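You operate a simulated robot arm through the tools that you are given. There is no shell and no other tool. Be economical: measure what you need, move in short steps, check, and stop when the job is done.

You are at the controls of a simulated robot arm. One attempt, no reset.

TASK
Clip the white cup on the shuttle, give it 2 doses of salt and press the powder flat.
Fine: end with the PUSH lever up and the cup under it; spill none; leave the other cups.

The check looks at the end state, three seconds after you hand in, the way a careful person would. Anything else that was tipped, shoved, dropped, spilled or broken makes it a failure.

THE ROBOT
A 6-joint arm with a two-finger gripper, on a carriage that runs on a rail from [-1.257, 0.008] to [1.083, -0.007] (x, y) and turns from -197 to 135 degrees about z. Base frame: it is fixed where the carriage stands at the start and does not move with it; the origin is on the floor, on the carriage's upright axis, x ahead of it, y to its left, z up. Readings come in m, degrees, newtons and seconds.
Its first joint turns from -166.0 to 166.0 degrees. Places, roughly: push lever [0.5, -0.6, 1.1]; sand button [0.6, -0.6, 1.1]; shuttle [1, -0.6, 0.9]; sugar button [0.7, -0.6, 1.1]. Payload 2.54 kg.
The tool frame sits at the grasp point between the pads (the TCP): z along the fingers, y along the line on which they close. The tips reach 0.023 m beyond it. Largest opening 0.126 m; the body of the gripper starts 0.082 m behind the TCP.
Orientation is told as [roll, pitch, yaw] about the base's x, y, z axes, in that order, counted from this pose: with the fingers straight down and closing along the base's y, the tool's x points along the base's -x, its y along +y and its z along -z.

THE INTERFACE
- The arm moves only by the tool drive_tool. Its argument "plan" is a list of rows, each a list of 7 numbers: the turn, a rotation vector about the tool's x, y, z in degrees, then the shift along the tool's x, y, z in m, then the opening, from 0 (shut) to 1 (fully open). In form: [[wx, wy, wz, x, y, z, fingers], ...]. A call has 1 to 8 rows; each row shifts and turns the commanded pose from where the row before left it, along the tool's axes as they then stand. Rows are played at 5 a second. More than 0.05 m and 8.6 degrees between two rows, or a gripper value outside its range, and nothing of the call is played. Where a pose cannot be reached the arm comes as near as it can. A force on the tool above 90 N (or 10 N above the force at the start of the call, whichever is more), or a blocked arm, ends the call early, and 0.2 s more pass. The fingers move at their own pace and stop on an object; they squeeze with about 21 N. The grip force told is the motor's: it shows also when the fingers shut on nothing. Time passes only in rows, and 0.2 s behind the last, so rows that do not move let the fingers close. It gives the time, the measured TCP pose, the force on the tool (base axes), the opening and the grip force at its end, in the units of the frame above (readings bear some noise), with the torque about the TCP (base axes, N m) and any sound that the robot's microphone picked up, and new pictures: "views" is both (left out), scene, wrist or none.
- Cameras (640 x 400 px; columns grow to the right, rows downward): "scene" is now at [0.0463, 0.1401, 1.6774]; the picture's right is [-0.67, -0.74, 0.00], its down [-0.02, 0.02, -1.00] and it looks along [0.74, -0.67, -0.02] (base axes); focal length 214 px, centre (320, 200). "wrist" rides on the gripper at [0.082, 0.014, -0.122] in the tool frame; the picture's right is [-0.17, 0.99, 0.00], its down [-0.79, -0.13, -0.60] and it looks along [-0.59, -0.10, 0.80] (tool axes); focal length 243 px, centre (320, 200). There is no depth. A picture from a camera that has moved, and an enlarged one, comes with that camera's place and axes in the base frame and with its lens.
- slide_trunk(by): slides the trunk up (or, below 0, down) by that many m; the arm and the scene camera ride with it, the base frame stays. It gives what a move gives, with no picture.
- steer(legs): drives the robot by 1 to 6 legs, each [ahead, left, turn to the left] in m, m and degrees, along the robot's own axes; the way and the turn of a leg run together, so that a leg with both is an arc; at most 1.5 m and 180 degrees a leg. The arm and the cameras ride along, it lands a little off, and it stops where it bumps. It keeps to its track: a leg is cut to what the track allows. It gives what a move gives, and a new picture of the scene camera.
- turn_head(pan, tilt): turns the head with the scene camera to pan (to the left, within 120 degrees either way) and tilt (down, from -29 to 69), counted from straight ahead of the robot. It gives what a move gives, and a new picture of the scene camera.
- zoom(camera, box): a new picture of the part [left, top, right, bottom] of that camera's present view, enlarged. It takes no simulated time.
- close_job(): hands the job in; it is judged then, once.

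Go step by step. Nothing tells you exact positions but the pictures and the camera data: compare them with the known pose of the tool, close in by small moves and look again before you grip or let go. The budget is 120 turns and 260 pictures, counting those below and the enlarged ones. Unless the task says otherwise, let go and move clear before handing in, and close with one line.

The tools are called as name(argument=value, ...) on one line, values as JSON. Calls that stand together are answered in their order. drive_tool: Moves the arm, as the interface text tells. Its arguments: {"type":"object","properties":{"plan":{"type":"array","items":{"type":"array","items":{"type":"number"}}},"views":{"type":"string","enum":["both","scene","wrist","none"]}},"required":["plan"]} The other tools are called the same way: slide_trunk (by) slides the trunk up or down; steer (legs) drives the base; turn_head (pan, tilt) turns the head that bears the scene camera; zoom (camera, box) takes an enlarged picture of a part of a camera's view; close_job () hands the job in.

At the start:

```text
time: 0.0
ee_pos: [0.4556, -0.1904, 1.4789]
orientation: [0.0, -0.1, 0.0]
force: [0.1, -0.2, -1.3]
torque: [0.02, -0.01, 0.01]
grip_width: 0.1262
finger_force: 0.3
trunk travel left (down, up): [-0.425, 0.065]
robot x, y, heading: [-0.0019, 0.0015, -0.1]
head pan, tilt: [-79.2, 68.8]
```

scene: 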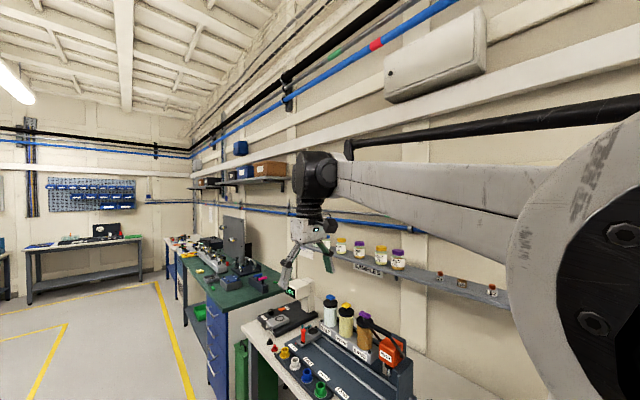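
wrist: 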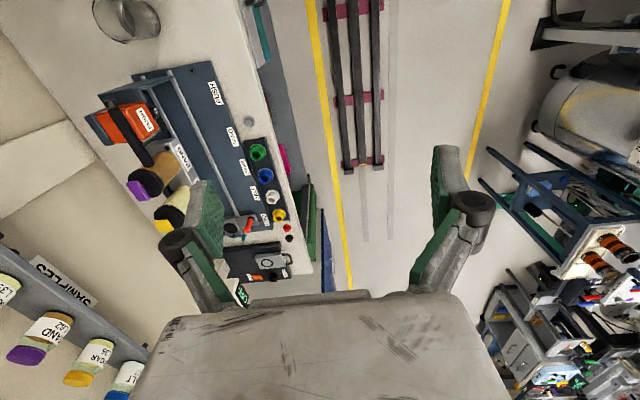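

The bench lies to the right, with a dispenser machine, coloured cups and a shuttle unit. I'll look closer before moving.

zoom(camera="scene", box=[230, 270, 430, 400])

zoom(camera="wrist", box=[80, 50, 340, 310])

turn_head(pan=-50, tilt=40)

```text
3.08 times, centred on (330, 335) of scene
camera zoom: at [0.0463, 0.1401, 1.6774], right [-0.67, -0.74, 0.0], down [-0.02, 0.02, -1.0], along [0.74, -0.67, -0.02], focal length 660 px, centre (289, -215)
```

zoom: 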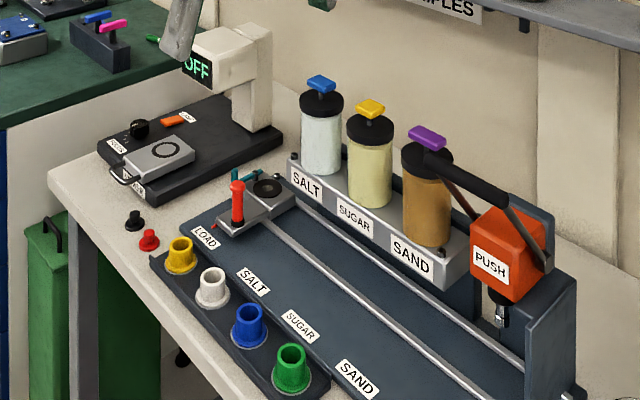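

```text
1.54 times, centred on (210, 180) of wrist
camera zoom: at [0.372, -0.1772, 1.6009], right [0.17, 0.99, 0.0], down [0.79, -0.13, 0.6], along [0.59, -0.1, -0.8], focal length 373 px, centre (489, 231)
```

zoom: 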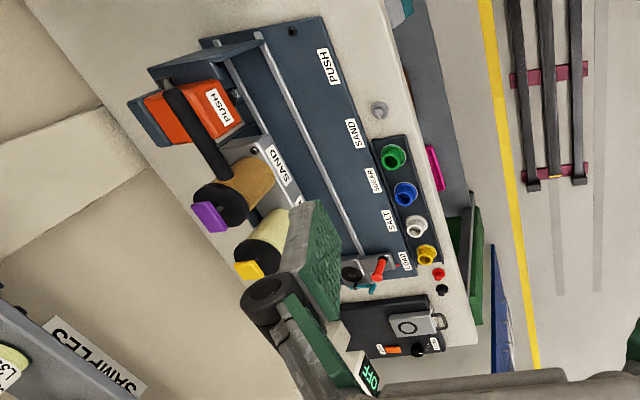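

```text
time: 0.9
ee_pos: [0.4552, -0.1912, 1.4815]
orientation: [0.0, 0.0, 0.0]
force: [-0.4, 0.2, -0.2]
torque: [0.02, 0.03, -0.02]
grip_width: 0.1263
finger_force: 0.0
trunk travel left (down, up): [-0.425, 0.065]
robot x, y, heading: [-0.0002, 0.0009, -0.1]
head pan, tilt: [-50.0, 40.0]
camera scene: at [0.0465, 0.1399, 1.6767], right [-0.67, -0.74, 0.0], down [-0.02, 0.02, -1.0], along [0.74, -0.67, -0.03], focal length 214 px, centre (320, 200)
```

scene: 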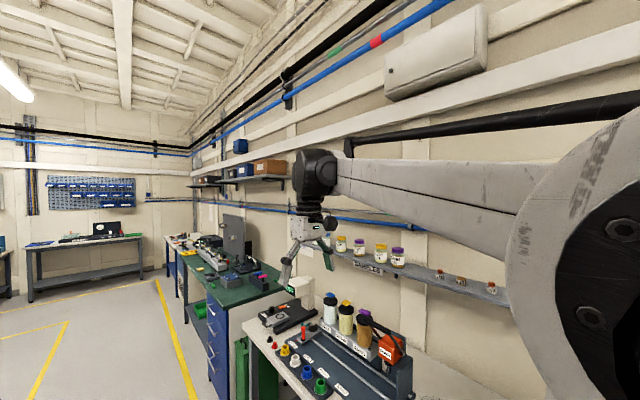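

The head tool does not move the camera. I'll move the carriage nearer the work and lower the trunk for better sight.

steer(legs=[[0.3, 0, 0]])

slide_trunk(by=-0.15)

drive_tool(plan=[[0, 0, 0, 0, 0, 0, 1]])

```text
time: 3.0
ee_pos: [0.7545, -0.1932, 1.479]
orientation: [0.0, 0.0, 0.0]
force: [0.7, -1.4, 0.6]
torque: [-0.01, 0.02, 0.01]
grip_width: 0.1262
finger_force: 0.2
trunk travel left (down, up): [-0.425, 0.065]
robot x, y, heading: [0.2971, -0.0037, 0.2]
head pan, tilt: [-50.0, 40.0]
camera scene: at [0.3469, 0.1378, 1.6755], right [-0.67, -0.74, 0.0], down [-0.03, 0.03, -1.0], along [0.74, -0.67, -0.05], focal length 214 px, centre (320, 200)
```

scene: 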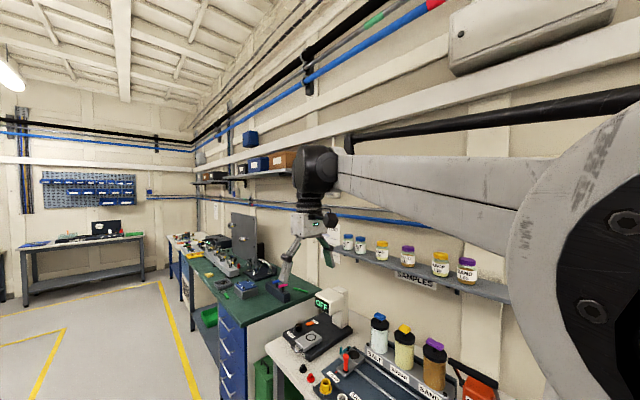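

```text
time: 4.7
ee_pos: [0.7546, -0.193, 1.3302]
orientation: [0.0, 0.1, 0.0]
force: [-0.5, -0.5, 0.3]
torque: [-0.01, 0.03, 0.0]
grip_width: 0.1259
finger_force: 0.1
trunk travel left (down, up): [-0.275, 0.215]
robot x, y, heading: [0.3006, -0.0012, -0.3]
head pan, tilt: [-50.0, 40.0]
```

```text
time: 5.1
ee_pos: [0.7556, -0.1935, 1.3303]
orientation: [0.0, 0.0, 0.0]
force: [0.5, -0.4, 0.2]
torque: [0.02, 0.0, 0.03]
grip_width: 0.126
finger_force: 0.1
trunk travel left (down, up): [-0.275, 0.215]
robot x, y, heading: [0.3015, -0.0024, 0.1]
head pan, tilt: [-50.0, 40.0]
camera scene: at [0.3466, 0.1378, 1.5244], right [-0.67, -0.75, 0.0], down [-0.04, 0.04, -1.0], along [0.74, -0.67, -0.06], focal length 214 px, centre (320, 200)
camera wrist: at [0.672, -0.1793, 1.4509], right [0.17, 0.99, 0.0], down [0.79, -0.13, 0.6], along [0.59, -0.1, -0.8], focal length 243 px, centre (320, 200)
```

scene: 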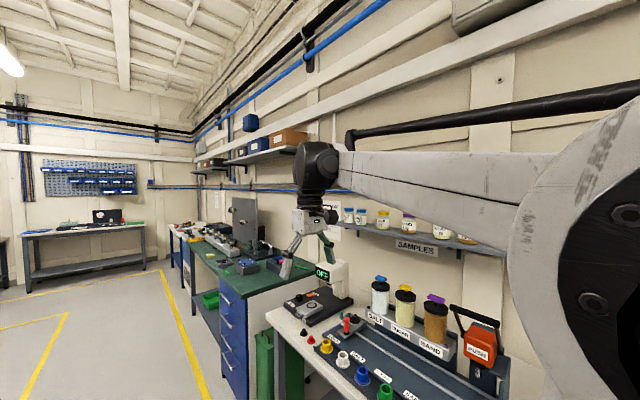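
wrist: 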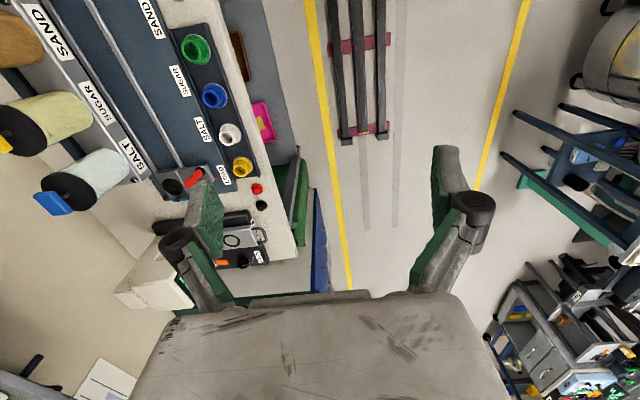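

zoom(camera="scene", box=[260, 280, 420, 400])

zoom(camera="wrist", box=[110, 20, 290, 280])

turn_head(pan=-70, tilt=60)

```text
3.33 times, centred on (340, 340) of scene
camera zoom: at [0.3466, 0.1378, 1.5244], right [-0.67, -0.75, 0.0], down [-0.04, 0.04, -1.0], along [0.74, -0.67, -0.06], focal length 715 px, centre (253, -267)
```

zoom: 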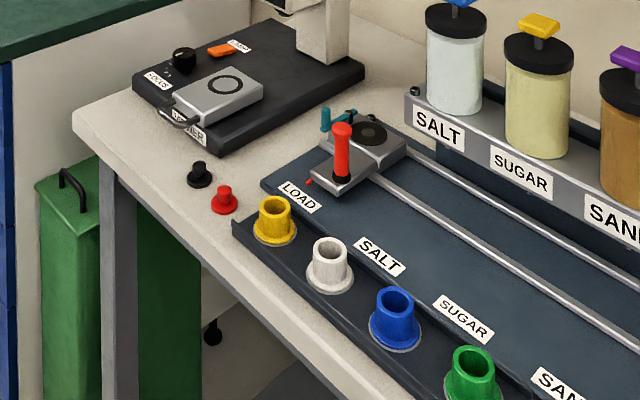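

```text
1.54 times, centred on (200, 150) of wrist
camera zoom: at [0.672, -0.1793, 1.4509], right [0.17, 0.99, 0.0], down [0.79, -0.13, 0.6], along [0.59, -0.1, -0.8], focal length 373 px, centre (505, 277)
```

zoom: 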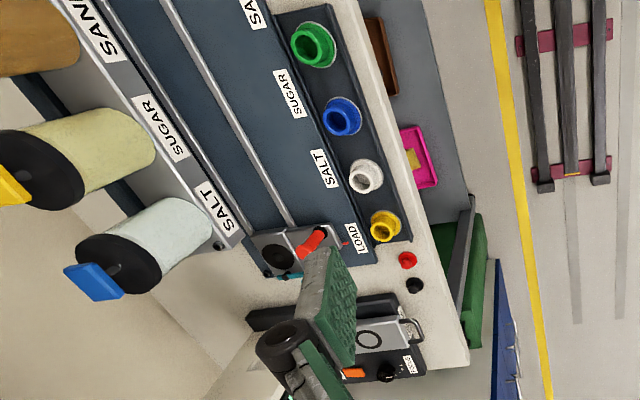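

```text
time: 6.0
ee_pos: [0.7549, -0.1939, 1.3301]
orientation: [0.1, 0.0, 0.0]
force: [0.7, 0.5, 0.5]
torque: [0.0, -0.02, 0.01]
grip_width: 0.1261
finger_force: 0.1
trunk travel left (down, up): [-0.275, 0.215]
robot x, y, heading: [0.2991, -0.0004, 0.3]
head pan, tilt: [-70.0, 60.0]
camera scene: at [0.3468, 0.1379, 1.524], right [-0.67, -0.75, 0.0], down [-0.05, 0.04, -1.0], along [0.75, -0.66, -0.06], focal length 214 px, centre (320, 200)
```

scene: 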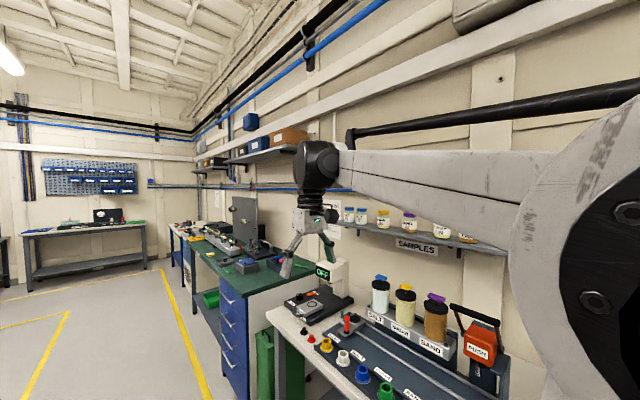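

The camera head is stuck, so I'll rely on wrist views. Bench axes align with the base frame; the white cup is about (0.845, -0.42), shuttle seat about (0.94, -0.61). Moving over for a closer look.

drive_tool(plan=[[0, 0, 0, -0.018, -0.04, 0.013, 1], [0, 0, 0, -0.018, -0.04, 0.013, 1], [0, 0, 0, -0.018, -0.04, 0.013, 1], [0, 0, 0, -0.018, -0.04, 0.013, 1], [0, 0, 0, -0.018, -0.04, 0.013, 1], [0, 0, 0, 0, 0, 0.013, 1]])

zoom(camera="wrist", box=[200, 80, 440, 230])

```text
time: 7.4
ee_pos: [0.8434, -0.3952, 1.2495]
orientation: [-0.1, 0.0, 0.0]
force: [-0.9, -0.5, 0.2]
torque: [0.08, 0.0, -0.01]
grip_width: 0.1262
finger_force: 0.0
trunk travel left (down, up): [-0.275, 0.215]
robot x, y, heading: [0.299, 0.0018, 0.1]
head pan, tilt: [-70.0, 60.0]
camera scene: at [0.3017, 0.1352, 1.4393], right [-0.94, -0.34, 0.0], down [-0.3, 0.81, -0.5], along [0.17, -0.47, -0.87], focal length 214 px, centre (320, 200)
camera wrist: at [0.7609, -0.3813, 1.3713], right [0.17, 0.99, 0.0], down [0.79, -0.13, 0.6], along [0.59, -0.1, -0.8], focal length 243 px, centre (320, 200)
```

scene: 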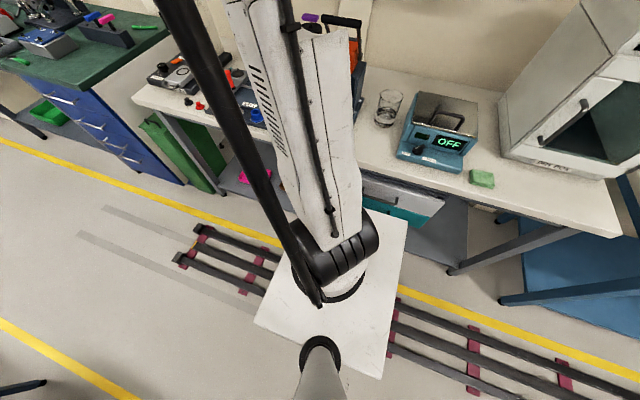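
wrist: 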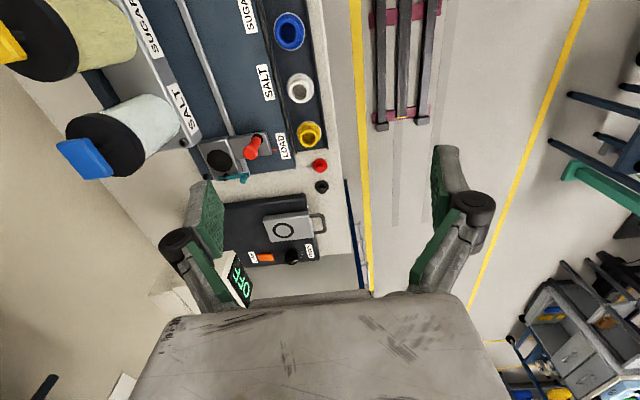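

```text
2.67 times, centred on (320, 155) of wrist
camera zoom: at [0.7609, -0.3813, 1.3713], right [0.17, 0.99, 0.0], down [0.79, -0.13, 0.6], along [0.59, -0.1, -0.8], focal length 647 px, centre (320, 320)
```

zoom: 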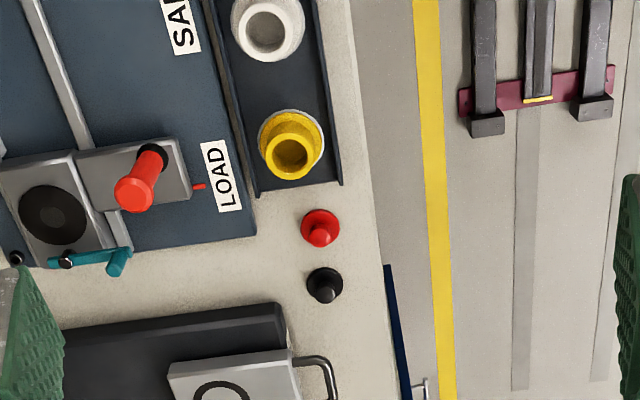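

The head lags but does move. Now a closer look at the shuttle with its teal clip lever.

turn_head(pan=-35, tilt=40)

drive_tool(plan=[[0, 0, 0, -0.022, -0.034, 0.02, 1], [0, 0, 0, -0.022, -0.034, 0.022, 1], [0, 0, 0, -0.022, -0.034, 0.022, 1], [0, 0, 0, -0.022, -0.034, 0.022, 1], [0, 0, 0, 0, -0.02, 0.02, 1], [0, 0, 0, 0, 0, 0, 1]])

zoom(camera="wrist", box=[200, 50, 440, 250])

```text
time: 8.4
ee_pos: [0.8436, -0.3939, 1.2508]
orientation: [-0.1, 0.0, 0.0]
force: [0.2, -0.3, 0.6]
torque: [0.0, -0.04, 0.01]
grip_width: 0.1259
finger_force: 0.1
trunk travel left (down, up): [-0.275, 0.215]
robot x, y, heading: [0.2929, -0.0033, 0.1]
head pan, tilt: [-35.0, 40.0]
camera scene: at [0.3481, 0.1499, 1.4659], right [-0.57, -0.82, 0.0], down [-0.53, 0.37, -0.77], along [0.63, -0.44, -0.64], focal length 214 px, centre (320, 200)
```

scene: 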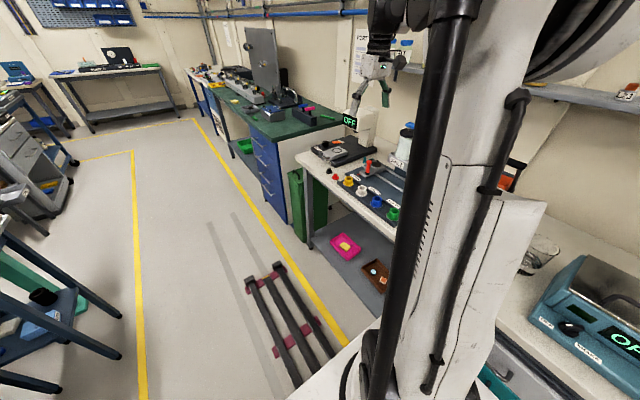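

```text
time: 9.8
ee_pos: [0.9337, -0.5489, 1.1455]
orientation: [0.0, 0.0, 0.0]
force: [0.1, -0.3, -1.2]
torque: [0.03, 0.01, 0.01]
grip_width: 0.126
finger_force: 0.1
trunk travel left (down, up): [-0.275, 0.215]
robot x, y, heading: [0.2991, -0.0034, -0.2]
head pan, tilt: [-35.0, 40.0]
camera scene: at [0.3481, 0.1495, 1.466], right [-0.57, -0.82, 0.0], down [-0.53, 0.37, -0.77], along [0.63, -0.44, -0.64], focal length 214 px, centre (320, 200)
camera wrist: at [0.8507, -0.5349, 1.2661], right [0.17, 0.99, 0.0], down [0.79, -0.13, 0.6], along [0.59, -0.1, -0.8], focal length 243 px, centre (320, 200)
```

scene: 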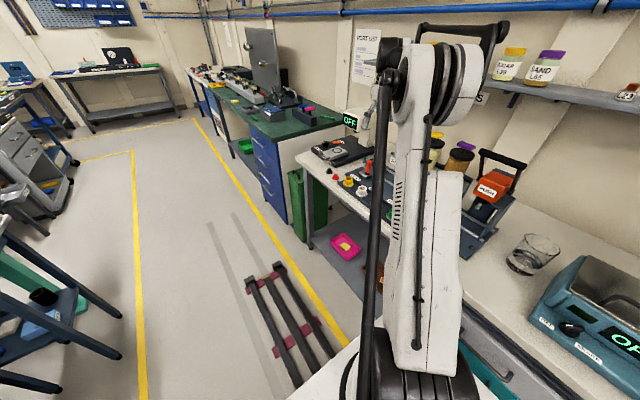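
wrist: 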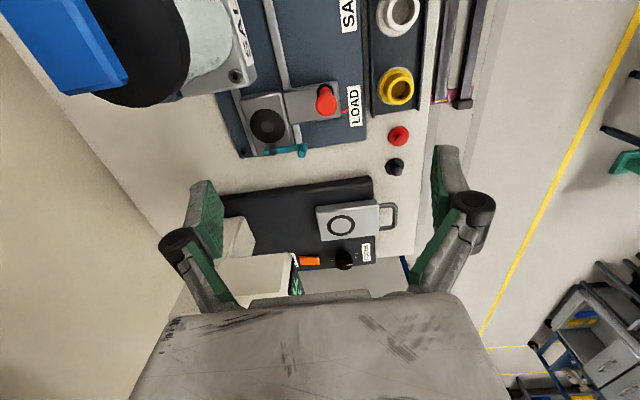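

```text
2.00 times, centred on (320, 150) of wrist
camera zoom: at [0.8507, -0.5349, 1.2661], right [0.17, 0.99, 0.0], down [0.79, -0.13, 0.6], along [0.59, -0.1, -0.8], focal length 485 px, centre (320, 300)
```

zoom: 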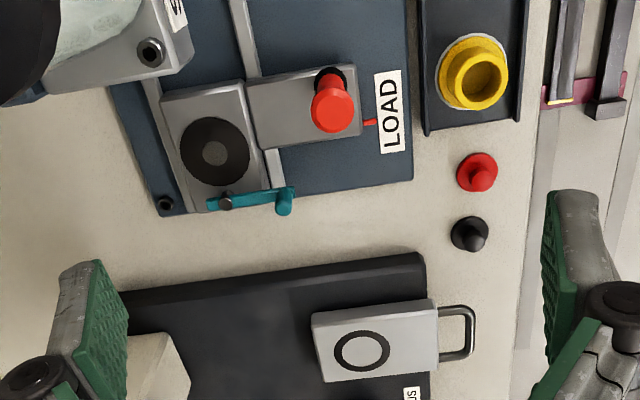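

drive_tool(plan=[[0, 0, 0, 0.015, 0, 0.035, 1], [0, 0, 0, 0.018, 0, 0.035, 1], [0, 0, 0, 0, 0, 0, 1]], views="wrist")

zoom(camera="wrist", box=[220, 100, 420, 230])

zoom(camera="scene", box=[290, 110, 410, 230])

```text
time: 10.6
ee_pos: [0.8994, -0.5502, 1.075]
orientation: [0.1, 0.0, 0.0]
force: [-0.7, -0.6, 0.3]
torque: [0.02, -0.04, 0.01]
grip_width: 0.1262
finger_force: 0.1
trunk travel left (down, up): [-0.275, 0.215]
robot x, y, heading: [0.2989, -0.0003, 0.1]
head pan, tilt: [-35.0, 40.0]
camera wrist: at [0.8167, -0.5355, 1.1956], right [0.17, 0.99, 0.0], down [0.79, -0.13, 0.6], along [0.59, -0.1, -0.8], focal length 243 px, centre (320, 200)
```

wrist: 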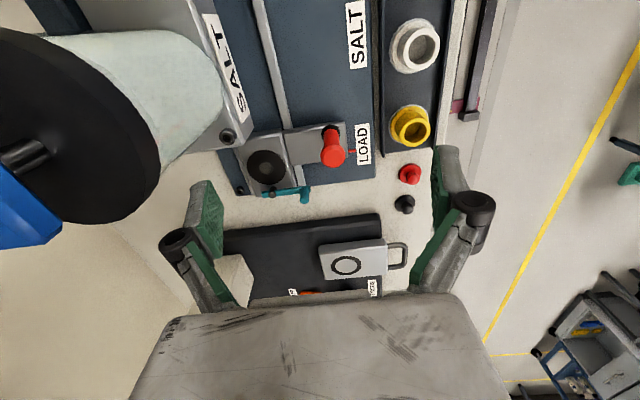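

```text
3.08 times, centred on (320, 165) of wrist
camera zoom: at [0.8167, -0.5355, 1.1956], right [0.17, 0.99, 0.0], down [0.79, -0.13, 0.6], along [0.59, -0.1, -0.8], focal length 746 px, centre (320, 308)
```

zoom: 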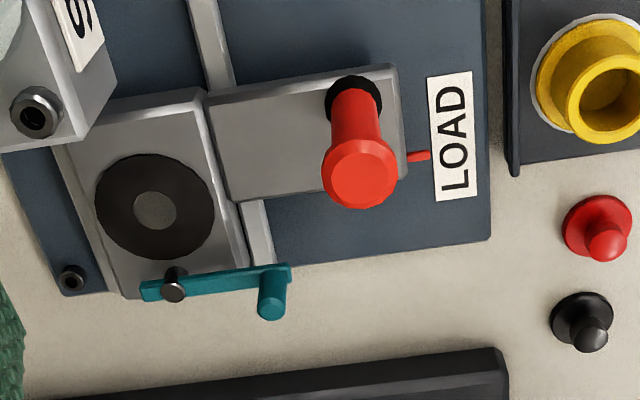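

```text
3.33 times, centred on (350, 170) of scene
camera zoom: at [0.3481, 0.1498, 1.466], right [-0.57, -0.82, 0.0], down [-0.53, 0.37, -0.77], along [0.63, -0.44, -0.64], focal length 715 px, centre (220, 300)
```

zoom: 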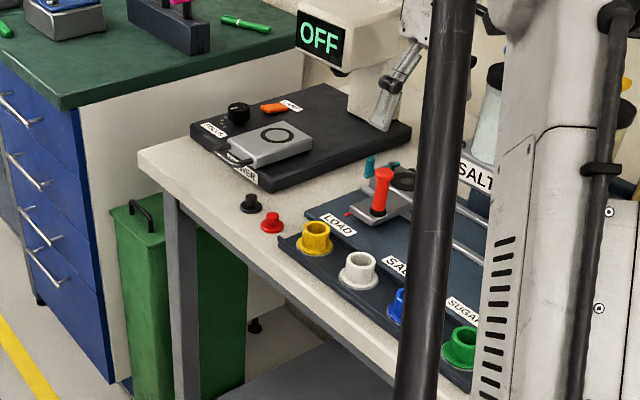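

The teal lever pivots on a vertical pin and swings its bar over the cup's flange. Next I go above the white cup.

drive_tool(plan=[[0, 0, 0, 0.017, 0.042, 0, 1], [0, 0, 0, 0.016, 0.042, 0, 1], [0, 0, 0, 0.016, 0.041, 0.01, 1], [0, 0, 0, 0, 0, 0.01, 1], [0, 0, 0, 0, 0, 0, 1]])

zoom(camera="wrist", box=[200, 80, 440, 230])

zoom(camera="scene", box=[290, 110, 410, 230])

```text
time: 11.8
ee_pos: [0.8494, -0.4222, 1.0557]
orientation: [0.0, -0.1, 0.0]
force: [-0.2, -0.2, 0.8]
torque: [0.02, -0.02, 0.01]
grip_width: 0.1259
finger_force: 0.0
trunk travel left (down, up): [-0.275, 0.215]
robot x, y, heading: [0.2994, -0.003, -0.1]
head pan, tilt: [-35.0, 40.0]
camera scene: at [0.3484, 0.1496, 1.466], right [-0.57, -0.82, 0.0], down [-0.53, 0.37, -0.77], along [0.63, -0.44, -0.64], focal length 214 px, centre (320, 200)
camera wrist: at [0.7669, -0.4084, 1.1763], right [0.17, 0.99, 0.0], down [0.79, -0.13, 0.6], along [0.59, -0.1, -0.8], focal length 243 px, centre (320, 200)
```

scene: 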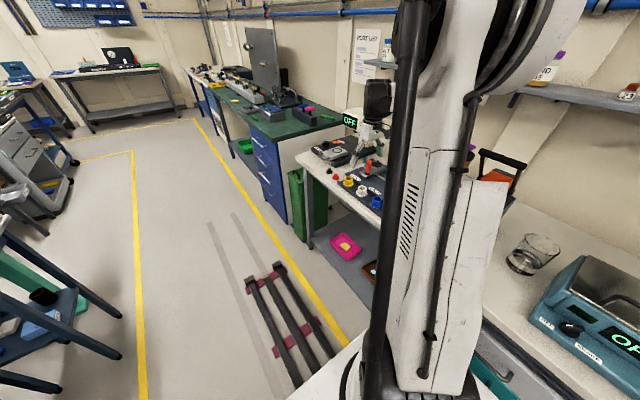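
wrist: 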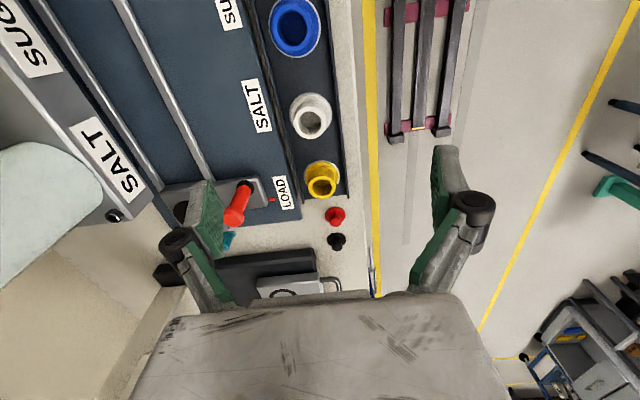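

```text
2.67 times, centred on (320, 155) of wrist
camera zoom: at [0.7669, -0.4084, 1.1763], right [0.17, 0.99, 0.0], down [0.79, -0.13, 0.6], along [0.59, -0.1, -0.8], focal length 647 px, centre (320, 320)
```

zoom: 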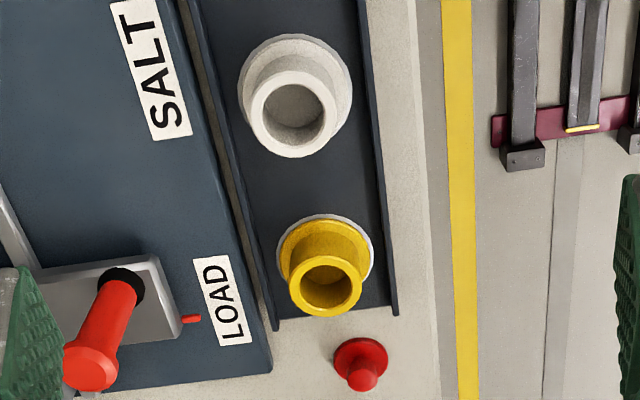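

```text
3.33 times, centred on (350, 170) of scene
camera zoom: at [0.3484, 0.1496, 1.466], right [-0.57, -0.82, 0.0], down [-0.53, 0.37, -0.77], along [0.63, -0.44, -0.64], focal length 715 px, centre (220, 300)
```

zoom: 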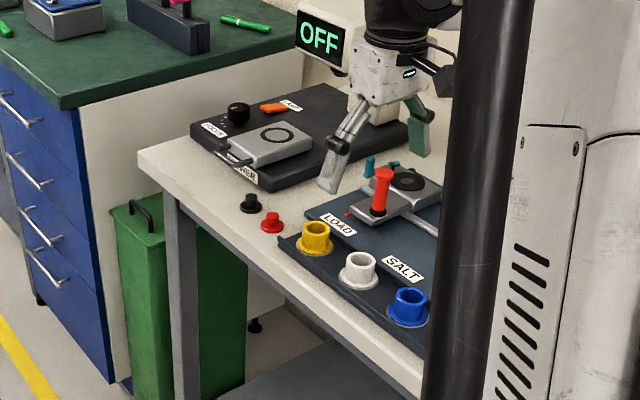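

White cup rim about (0.864, -0.437, 0.895), about 4 cm tall. I'll turn the tool 90° so the fingers close along the row, away from the deck edge.

drive_tool(plan=[[0, 0, 8.2, 0, 0, 0, 1], [0, 0, 8.2, 0, 0, 0, 1], [0, 0, 8.2, 0, 0, 0, 1], [0, 0, 8.2, 0, 0, 0, 1], [0, 0, 8.2, 0, 0, 0, 1], [0, 0, 8.2, 0, 0, 0, 1], [0, 0, 8.2, 0, 0, 0, 1], [0, 0, 8.2, 0, 0, 0, 1]], views="none")

drive_tool(plan=[[0, 0, 8.2, 0, 0, 0, 0.8], [0, 0, 8.2, 0, 0, 0, 0.7], [0, 0, 8, 0, 0, 0, 0.6], [0, 0, 0, -0.014, 0.014, 0, 0.6], [0, 0, 0, 0, 0, 0.02, 0.6], [0, 0, 0, 0, 0, 0, 0.6]])

zoom(camera="wrist", box=[220, 80, 420, 230])

```text
time: 13.6
ee_pos: [0.8504, -0.4233, 1.0556]
orientation: [0.0, -0.1, -65.8]
force: [-0.6, -0.8, 0.3]
torque: [0.01, 0.02, 0.02]
grip_width: 0.1257
finger_force: 0.0
trunk travel left (down, up): [-0.275, 0.215]
robot x, y, heading: [0.2963, -0.0041, 0.1]
head pan, tilt: [-35.0, 40.0]
```

```text
time: 15.0
ee_pos: [0.864, -0.4405, 1.0364]
orientation: [0.1, 0.0, -90.1]
force: [0.3, 0.3, -1.1]
torque: [0.01, -0.02, 0.02]
grip_width: 0.0754
finger_force: 0.1
trunk travel left (down, up): [-0.275, 0.215]
robot x, y, heading: [0.3008, -0.003, 0.1]
head pan, tilt: [-35.0, 40.0]
camera scene: at [0.3483, 0.1497, 1.466], right [-0.57, -0.82, 0.0], down [-0.53, 0.37, -0.77], along [0.63, -0.44, -0.64], focal length 214 px, centre (320, 200)
camera wrist: at [0.8773, -0.357, 1.1568], right [0.99, -0.17, 0.0], down [-0.13, -0.79, 0.6], along [-0.1, -0.59, -0.8], focal length 243 px, centre (320, 200)
```

scene: 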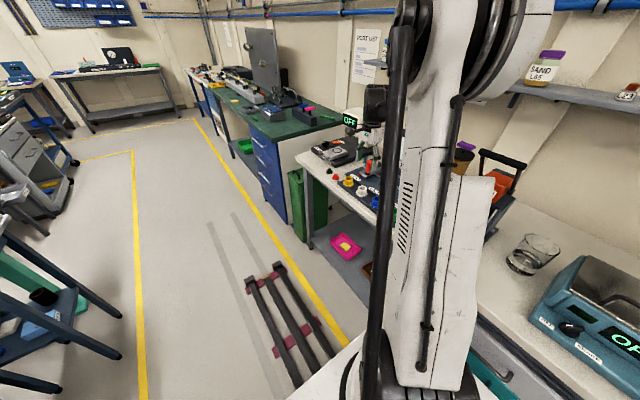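
wrist: 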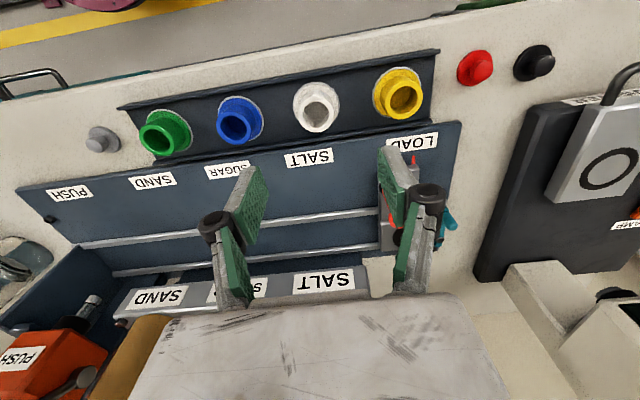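

```text
2.67 times, centred on (320, 155) of wrist
camera zoom: at [0.8773, -0.357, 1.1568], right [0.99, -0.17, 0.0], down [-0.13, -0.79, 0.6], along [-0.1, -0.59, -0.8], focal length 647 px, centre (320, 320)
```

zoom: 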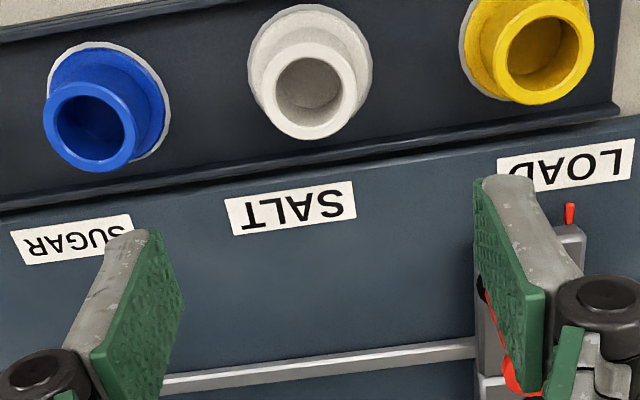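

drive_tool(plan=[[0, 0, 0, 0.0055, -0.004, 0.04, 0.6], [0, 0, 0, 0, 0, 0.04, 0.6], [0, 0, 0, 0, 0, 0.03, 0.6], [0, 0, 0, 0, 0, 0, 0.6]], views="wrist")

zoom(camera="scene", box=[300, 130, 420, 230])

```text
time: 16.0
ee_pos: [0.8597, -0.4316, 0.9248]
orientation: [0.0, 0.0, -90.0]
force: [0.2, -0.5, -0.3]
torque: [0.03, 0.0, 0.01]
grip_width: 0.0757
finger_force: 0.1
trunk travel left (down, up): [-0.275, 0.215]
robot x, y, heading: [0.3011, -0.0023, -0.2]
head pan, tilt: [-35.0, 40.0]
camera wrist: at [0.873, -0.3508, 1.0454], right [0.99, -0.17, 0.0], down [-0.13, -0.79, 0.6], along [-0.1, -0.59, -0.8], focal length 243 px, centre (320, 200)
```

wrist: 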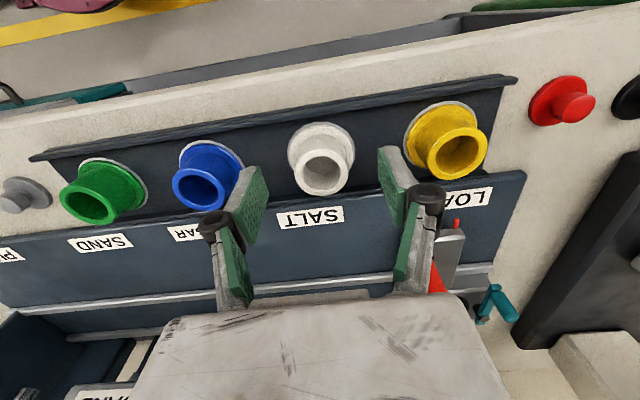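

```text
4.00 times, centred on (360, 180) of scene
camera zoom: at [0.3483, 0.1497, 1.466], right [-0.57, -0.82, 0.0], down [-0.53, 0.37, -0.77], along [0.63, -0.44, -0.64], focal length 858 px, centre (160, 280)
```

zoom: 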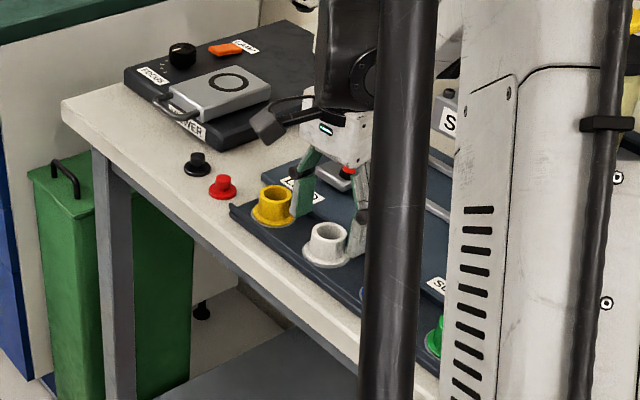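

Cup is centred between the fingers; descend and grip.

drive_tool(plan=[[0, 0, 0, -0.002, 0.0005, 0.014, 0.6], [0, 0, 0, -0.002, 0, 0.013, 0.6], [0, 0, 0, 0, 0, 0, 0.6]], views="wrist")

zoom(camera="wrist", box=[220, 100, 440, 240])

zoom(camera="scene", box=[320, 150, 400, 210])

```text
time: 16.8
ee_pos: [0.8612, -0.4364, 0.8986]
orientation: [-0.1, 0.0, -89.9]
force: [-0.3, 0.3, -0.7]
torque: [0.02, 0.04, 0.04]
grip_width: 0.0755
finger_force: 0.0
trunk travel left (down, up): [-0.275, 0.215]
robot x, y, heading: [0.3012, 0.0003, 0.1]
head pan, tilt: [-35.0, 40.0]
camera wrist: at [0.8742, -0.3542, 1.0194], right [0.99, -0.17, 0.0], down [-0.13, -0.79, 0.6], along [-0.1, -0.59, -0.8], focal length 243 px, centre (320, 200)
```

wrist: 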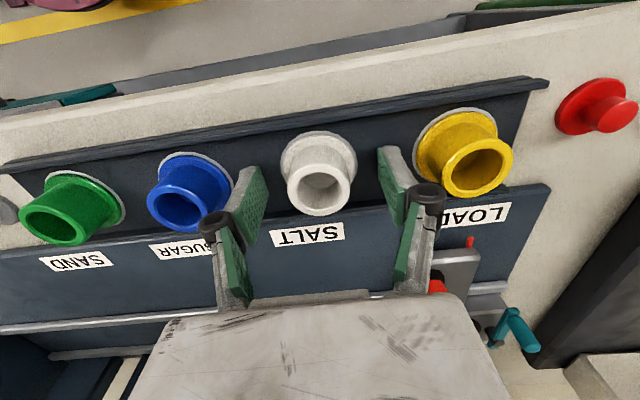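

```text
2.86 times, centred on (330, 170) of wrist
camera zoom: at [0.8742, -0.3542, 1.0194], right [0.99, -0.17, 0.0], down [-0.13, -0.79, 0.6], along [-0.1, -0.59, -0.8], focal length 693 px, centre (291, 286)
```

zoom: 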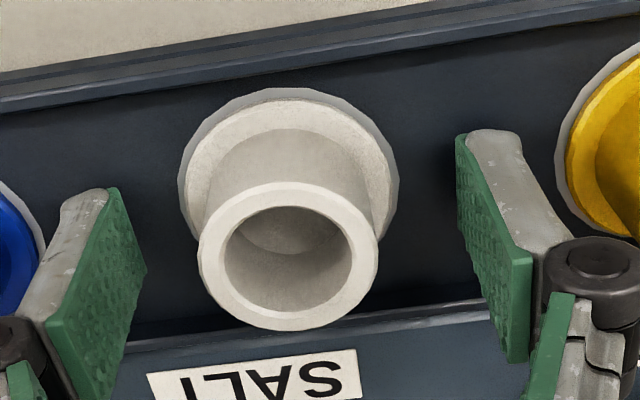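

```text
6.67 times, centred on (360, 180) of scene
camera zoom: at [0.3483, 0.1497, 1.466], right [-0.57, -0.82, 0.0], down [-0.53, 0.37, -0.77], along [0.63, -0.44, -0.64], focal length 1430 px, centre (53, 333)
```

zoom: 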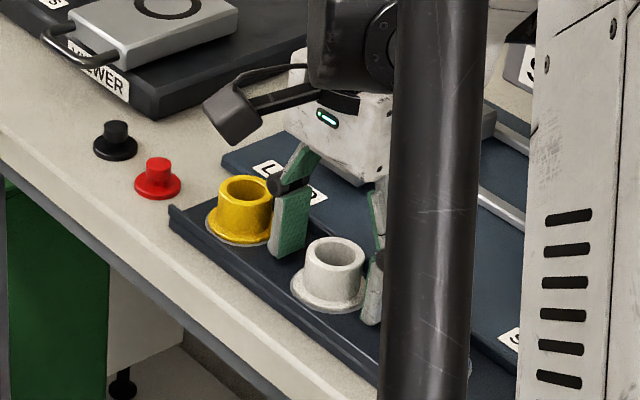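

drive_tool(plan=[[0, 0, 0, 0, 0, 0, 0.3], [0, 0, 0, 0, 0, 0, 0.0], [0, 0, 0, 0, 0, 0, 0], [0, 0, 0, 0, 0, 0, 0]], views="wrist")

```text
time: 17.8
ee_pos: [0.8618, -0.4362, 0.8982]
orientation: [-0.1, 0.0, -90.0]
force: [-0.6, -0.6, 5.3]
torque: [0.04, 0.04, 0.01]
grip_width: 0.0385
finger_force: 21.1
trunk travel left (down, up): [-0.275, 0.215]
robot x, y, heading: [0.2987, -0.0057, -0.3]
head pan, tilt: [-35.0, 40.0]
camera wrist: at [0.874, -0.3539, 1.0198], right [0.99, -0.17, 0.0], down [-0.13, -0.79, 0.6], along [-0.1, -0.59, -0.8], focal length 243 px, centre (320, 200)
```

wrist: 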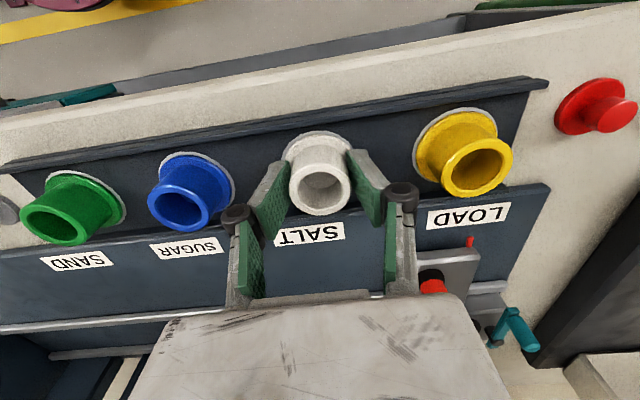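

Gripped. Lift straight up and check.

drive_tool(plan=[[0, 0, 0, 0, 0, -0.02, 0], [0, 0, 0, 0, 0, -0.03, 0], [0, 0, 0, 0, 0, -0.04, 0], [0, 0, 0, 0, 0, -0.04, 0], [0, 0, 0, 0, 0, 0, 0]], views="both")

zoom(camera="scene", box=[320, 120, 400, 210])

```text
time: 19.0
ee_pos: [0.8586, -0.4351, 1.0287]
orientation: [0.0, 0.0, -90.0]
force: [0.0, -0.7, -1.7]
torque: [-0.05, -0.03, 0.0]
grip_width: 0.0382
finger_force: 21.1
trunk travel left (down, up): [-0.275, 0.215]
robot x, y, heading: [0.2983, -0.0004, 0.2]
head pan, tilt: [-35.0, 40.0]
camera scene: at [0.348, 0.1502, 1.4659], right [-0.57, -0.82, 0.0], down [-0.53, 0.37, -0.77], along [0.63, -0.44, -0.64], focal length 214 px, centre (320, 200)
camera wrist: at [0.8721, -0.3536, 1.1488], right [0.99, -0.17, 0.0], down [-0.13, -0.79, 0.6], along [-0.1, -0.59, -0.8], focal length 243 px, centre (320, 200)
```

scene: 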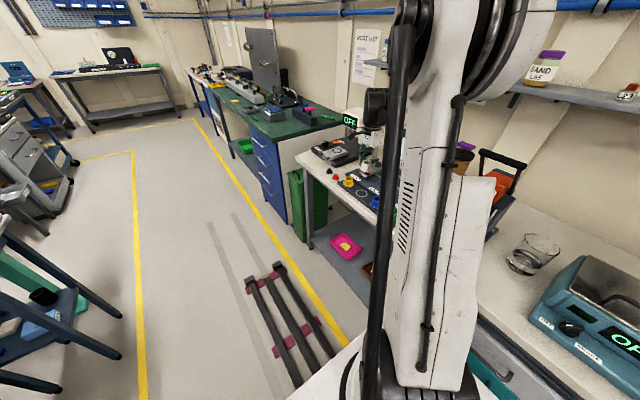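
wrist: 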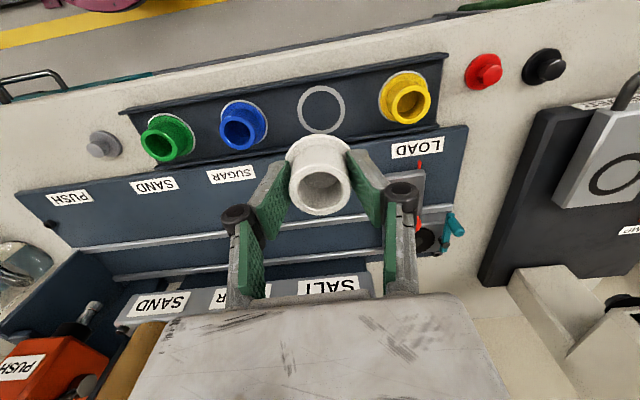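

```text
4.44 times, centred on (360, 165) of scene
camera zoom: at [0.348, 0.1502, 1.4659], right [-0.57, -0.82, 0.0], down [-0.53, 0.37, -0.77], along [0.63, -0.44, -0.64], focal length 953 px, centre (142, 356)
```

zoom: 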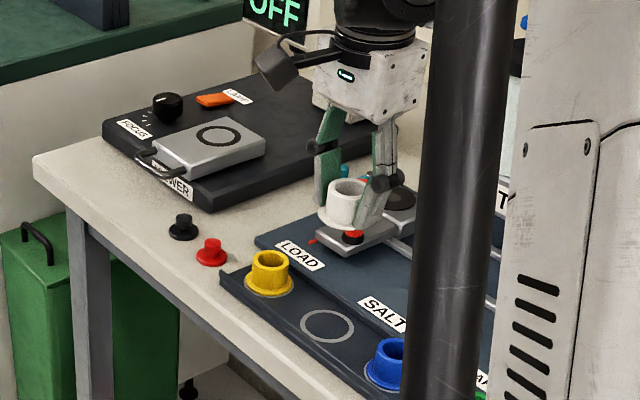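

Cup is held upright. I shift the carriage 0.1 m toward the shuttle for reach, then inspect the seat.

drive_tool(plan=[[0, 0, 0, 0, 0, -0.04, 0]], views="none")

steer(legs=[[0.1, 0, 0]])

drive_tool(plan=[[0, 0, 0, -0.035, 0, 0, 0], [0, 0, 0, -0.03, 0, 0, 0], [0, 0, 0, 0, 0, 0, 0]], views="wrist")

zoom(camera="wrist", box=[220, 150, 460, 300])

```text
time: 19.4
ee_pos: [0.86, -0.4338, 1.0684]
orientation: [0.0, 0.0, -90.0]
force: [-0.4, -0.7, -1.7]
torque: [0.05, 0.01, 0.02]
grip_width: 0.0379
finger_force: 20.6
trunk travel left (down, up): [-0.275, 0.215]
robot x, y, heading: [0.3005, 0.0016, -0.0]
head pan, tilt: [-35.0, 40.0]
```

```text
time: 20.5
ee_pos: [0.9588, -0.4358, 1.0678]
orientation: [0.0, 0.1, -90.0]
force: [-0.1, -0.3, -1.1]
torque: [-0.01, -0.03, 0.01]
grip_width: 0.0384
finger_force: 20.8
trunk travel left (down, up): [-0.275, 0.215]
robot x, y, heading: [0.4014, 0.0001, 0.1]
head pan, tilt: [-35.0, 40.0]
camera scene: at [0.4475, 0.1491, 1.466], right [-0.57, -0.82, 0.0], down [-0.53, 0.37, -0.77], along [0.63, -0.44, -0.64], focal length 214 px, centre (320, 200)
```

scene: 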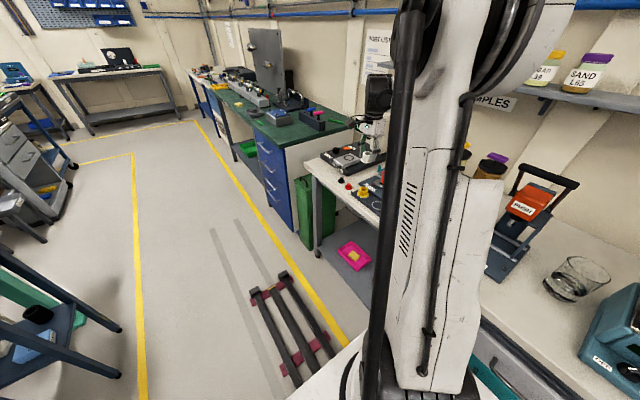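

```text
time: 21.3
ee_pos: [0.9586, -0.5005, 1.0665]
orientation: [0.0, 0.0, -90.0]
force: [0.8, -0.1, -1.6]
torque: [0.05, 0.05, 0.0]
grip_width: 0.0383
finger_force: 21.3
trunk travel left (down, up): [-0.275, 0.215]
robot x, y, heading: [0.3992, -0.005, 0.0]
head pan, tilt: [-35.0, 40.0]
camera wrist: at [0.9722, -0.4191, 1.1871], right [0.99, -0.17, 0.0], down [-0.13, -0.79, 0.6], along [-0.1, -0.59, -0.8], focal length 243 px, centre (320, 200)
```

wrist: 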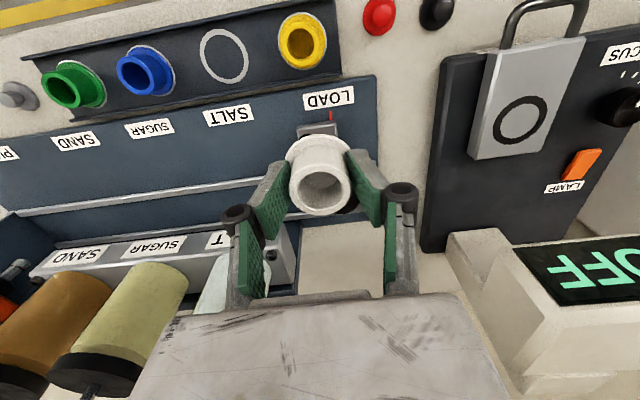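

```text
2.67 times, centred on (340, 225) of wrist
camera zoom: at [0.9722, -0.4191, 1.1871], right [0.99, -0.17, 0.0], down [-0.13, -0.79, 0.6], along [-0.1, -0.59, -0.8], focal length 647 px, centre (267, 133)
```

zoom: 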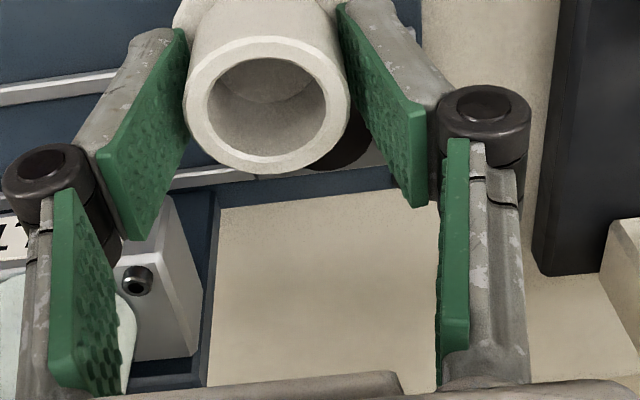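

The cup hides the seat from this side; I turn the tool back (closing along y), which also suits the seat.

drive_tool(plan=[[0, 0, -8.2, 0, 0, 0, 0], [0, 0, -8.2, 0, 0, 0, 0], [0, 0, -8.2, 0, 0, 0, 0], [0, 0, -8.2, 0, 0, 0, 0], [0, 0, -8.2, 0, 0, 0, 0], [0, 0, -8.2, 0, 0, 0, 0], [0, 0, -8.2, 0, 0, 0, 0], [0, 0, -8.2, 0, 0, 0, 0]], views="none")

drive_tool(plan=[[0, 0, -8.2, 0, 0, 0, 0], [0, 0, -8.2, 0, 0, 0, 0], [0, 0, -8, 0, 0, 0, 0], [0, 0, 0, 0.02, -0.02, 0, 0], [0, 0, 0, 0.02, -0.02, 0, 0], [0, 0, 0, 0, 0, 0, 0]], views="wrist")

zoom(camera="wrist", box=[200, 100, 400, 225])

```text
time: 23.1
ee_pos: [0.9591, -0.502, 1.0682]
orientation: [0.0, -0.1, -24.3]
force: [-0.2, 0.1, -0.3]
torque: [0.01, -0.03, 0.02]
grip_width: 0.038
finger_force: 21.0
trunk travel left (down, up): [-0.275, 0.215]
robot x, y, heading: [0.4004, -0.0031, -0.1]
head pan, tilt: [-35.0, 40.0]
```

```text
time: 24.5
ee_pos: [0.9196, -0.5407, 1.0656]
orientation: [0.1, 0.0, 0.0]
force: [-0.6, -1.1, 0.0]
torque: [0.02, 0.02, -0.01]
grip_width: 0.0384
finger_force: 20.7
trunk travel left (down, up): [-0.275, 0.215]
robot x, y, heading: [0.3955, -0.0027, 0.1]
head pan, tilt: [-35.0, 40.0]
camera wrist: at [0.8357, -0.5268, 1.1864], right [0.16, 0.99, 0.0], down [0.79, -0.13, 0.6], along [0.59, -0.1, -0.8], focal length 243 px, centre (320, 200)
```

wrist: 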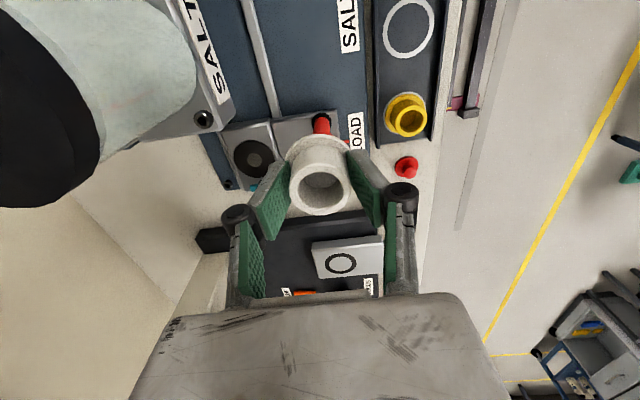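

```text
3.20 times, centred on (300, 162) of wrist
camera zoom: at [0.8357, -0.5268, 1.1864], right [0.16, 0.99, 0.0], down [0.79, -0.13, 0.6], along [0.59, -0.1, -0.8], focal length 776 px, centre (384, 320)
```

zoom: 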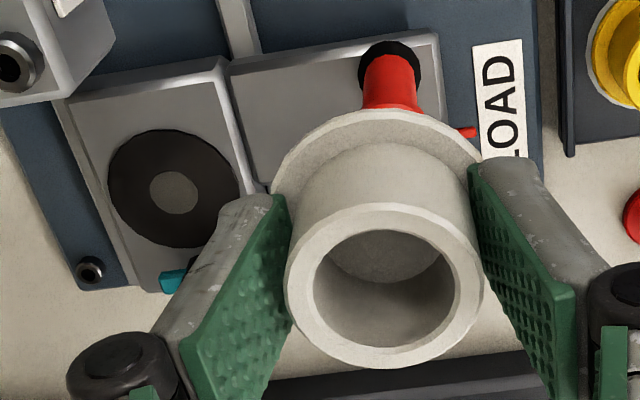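

Seat centre works out to (0.967, -0.637, 0.90). To keep the wrist camera clear of the salt bottle I turn the tool about 22° before moving over the seat.

drive_tool(plan=[[0, 0, 7.5, 0, 0, 0, 0], [0, 0, 7.5, 0, 0, 0, 0], [0, 0, 7.5, 0, 0, 0, 0], [0, 0, 0, -0.028, -0.0237, 0, 0], [0, 0, 0, -0.028, -0.0237, 0, 0], [0, 0, 0, -0.028, -0.0237, 0, 0], [0, 0, 0, 0, 0, 0, 0]])

zoom(camera="wrist", box=[220, 80, 420, 230])

zoom(camera="scene", box=[320, 100, 420, 220])

```text
time: 26.1
ee_pos: [0.9714, -0.6396, 1.0662]
orientation: [0.1, 0.1, -22.5]
force: [0.0, -0.4, -1.3]
torque: [0.0, 0.01, -0.02]
grip_width: 0.0386
finger_force: 20.9
trunk travel left (down, up): [-0.275, 0.215]
robot x, y, heading: [0.3992, 0.0008, -0.2]
head pan, tilt: [-35.0, 40.0]
camera scene: at [0.4478, 0.1485, 1.466], right [-0.57, -0.82, 0.0], down [-0.53, 0.37, -0.77], along [0.63, -0.44, -0.64], focal length 214 px, centre (320, 200)
camera wrist: at [0.9, -0.5953, 1.1868], right [0.53, 0.85, 0.0], down [0.68, -0.43, 0.6], along [0.51, -0.32, -0.8], focal length 243 px, centre (320, 200)
```

scene: 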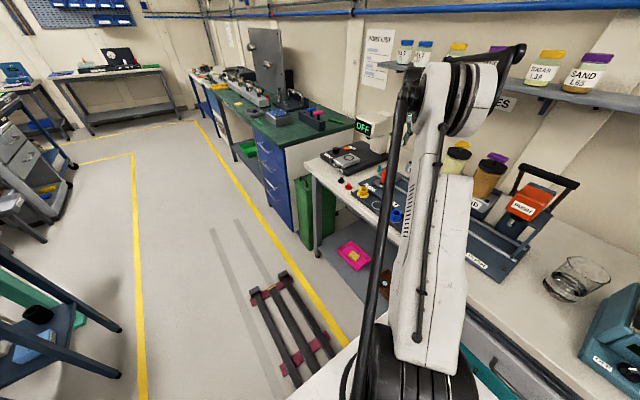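
wrist: 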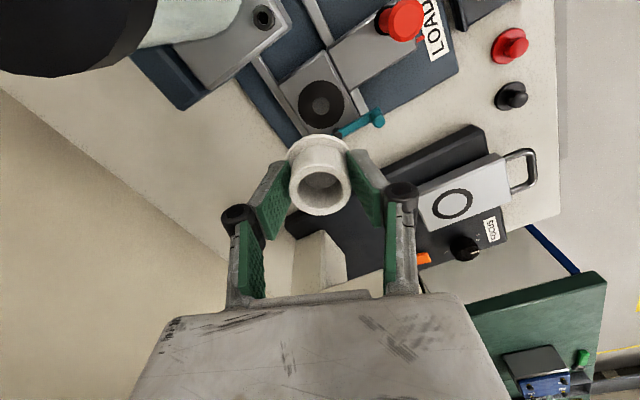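

```text
2.67 times, centred on (320, 155) of wrist
camera zoom: at [0.9, -0.5953, 1.1868], right [0.53, 0.85, 0.0], down [0.68, -0.43, 0.6], along [0.51, -0.32, -0.8], focal length 647 px, centre (320, 320)
```

zoom: 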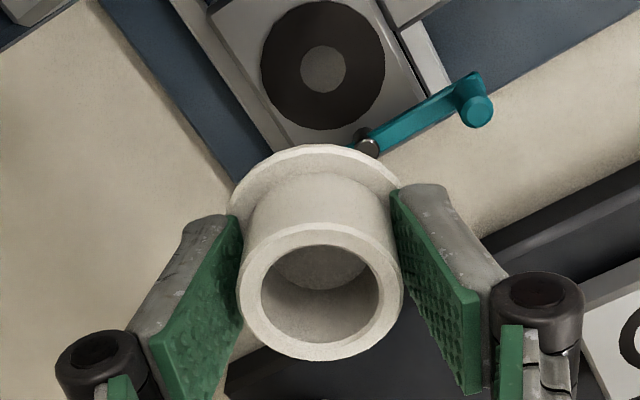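

```text
3.33 times, centred on (370, 160) of scene
camera zoom: at [0.4478, 0.1485, 1.466], right [-0.57, -0.82, 0.0], down [-0.53, 0.37, -0.77], along [0.63, -0.44, -0.64], focal length 715 px, centre (153, 333)
```

zoom: 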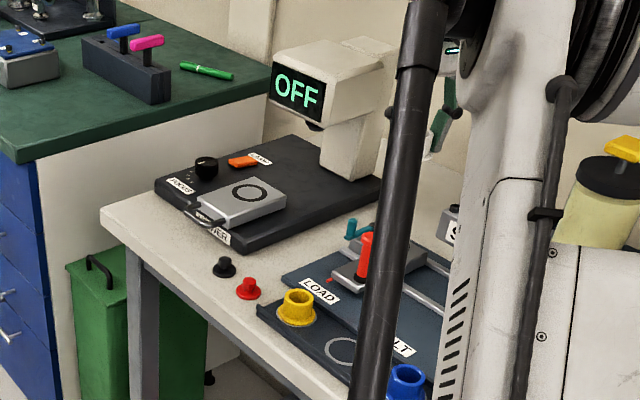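

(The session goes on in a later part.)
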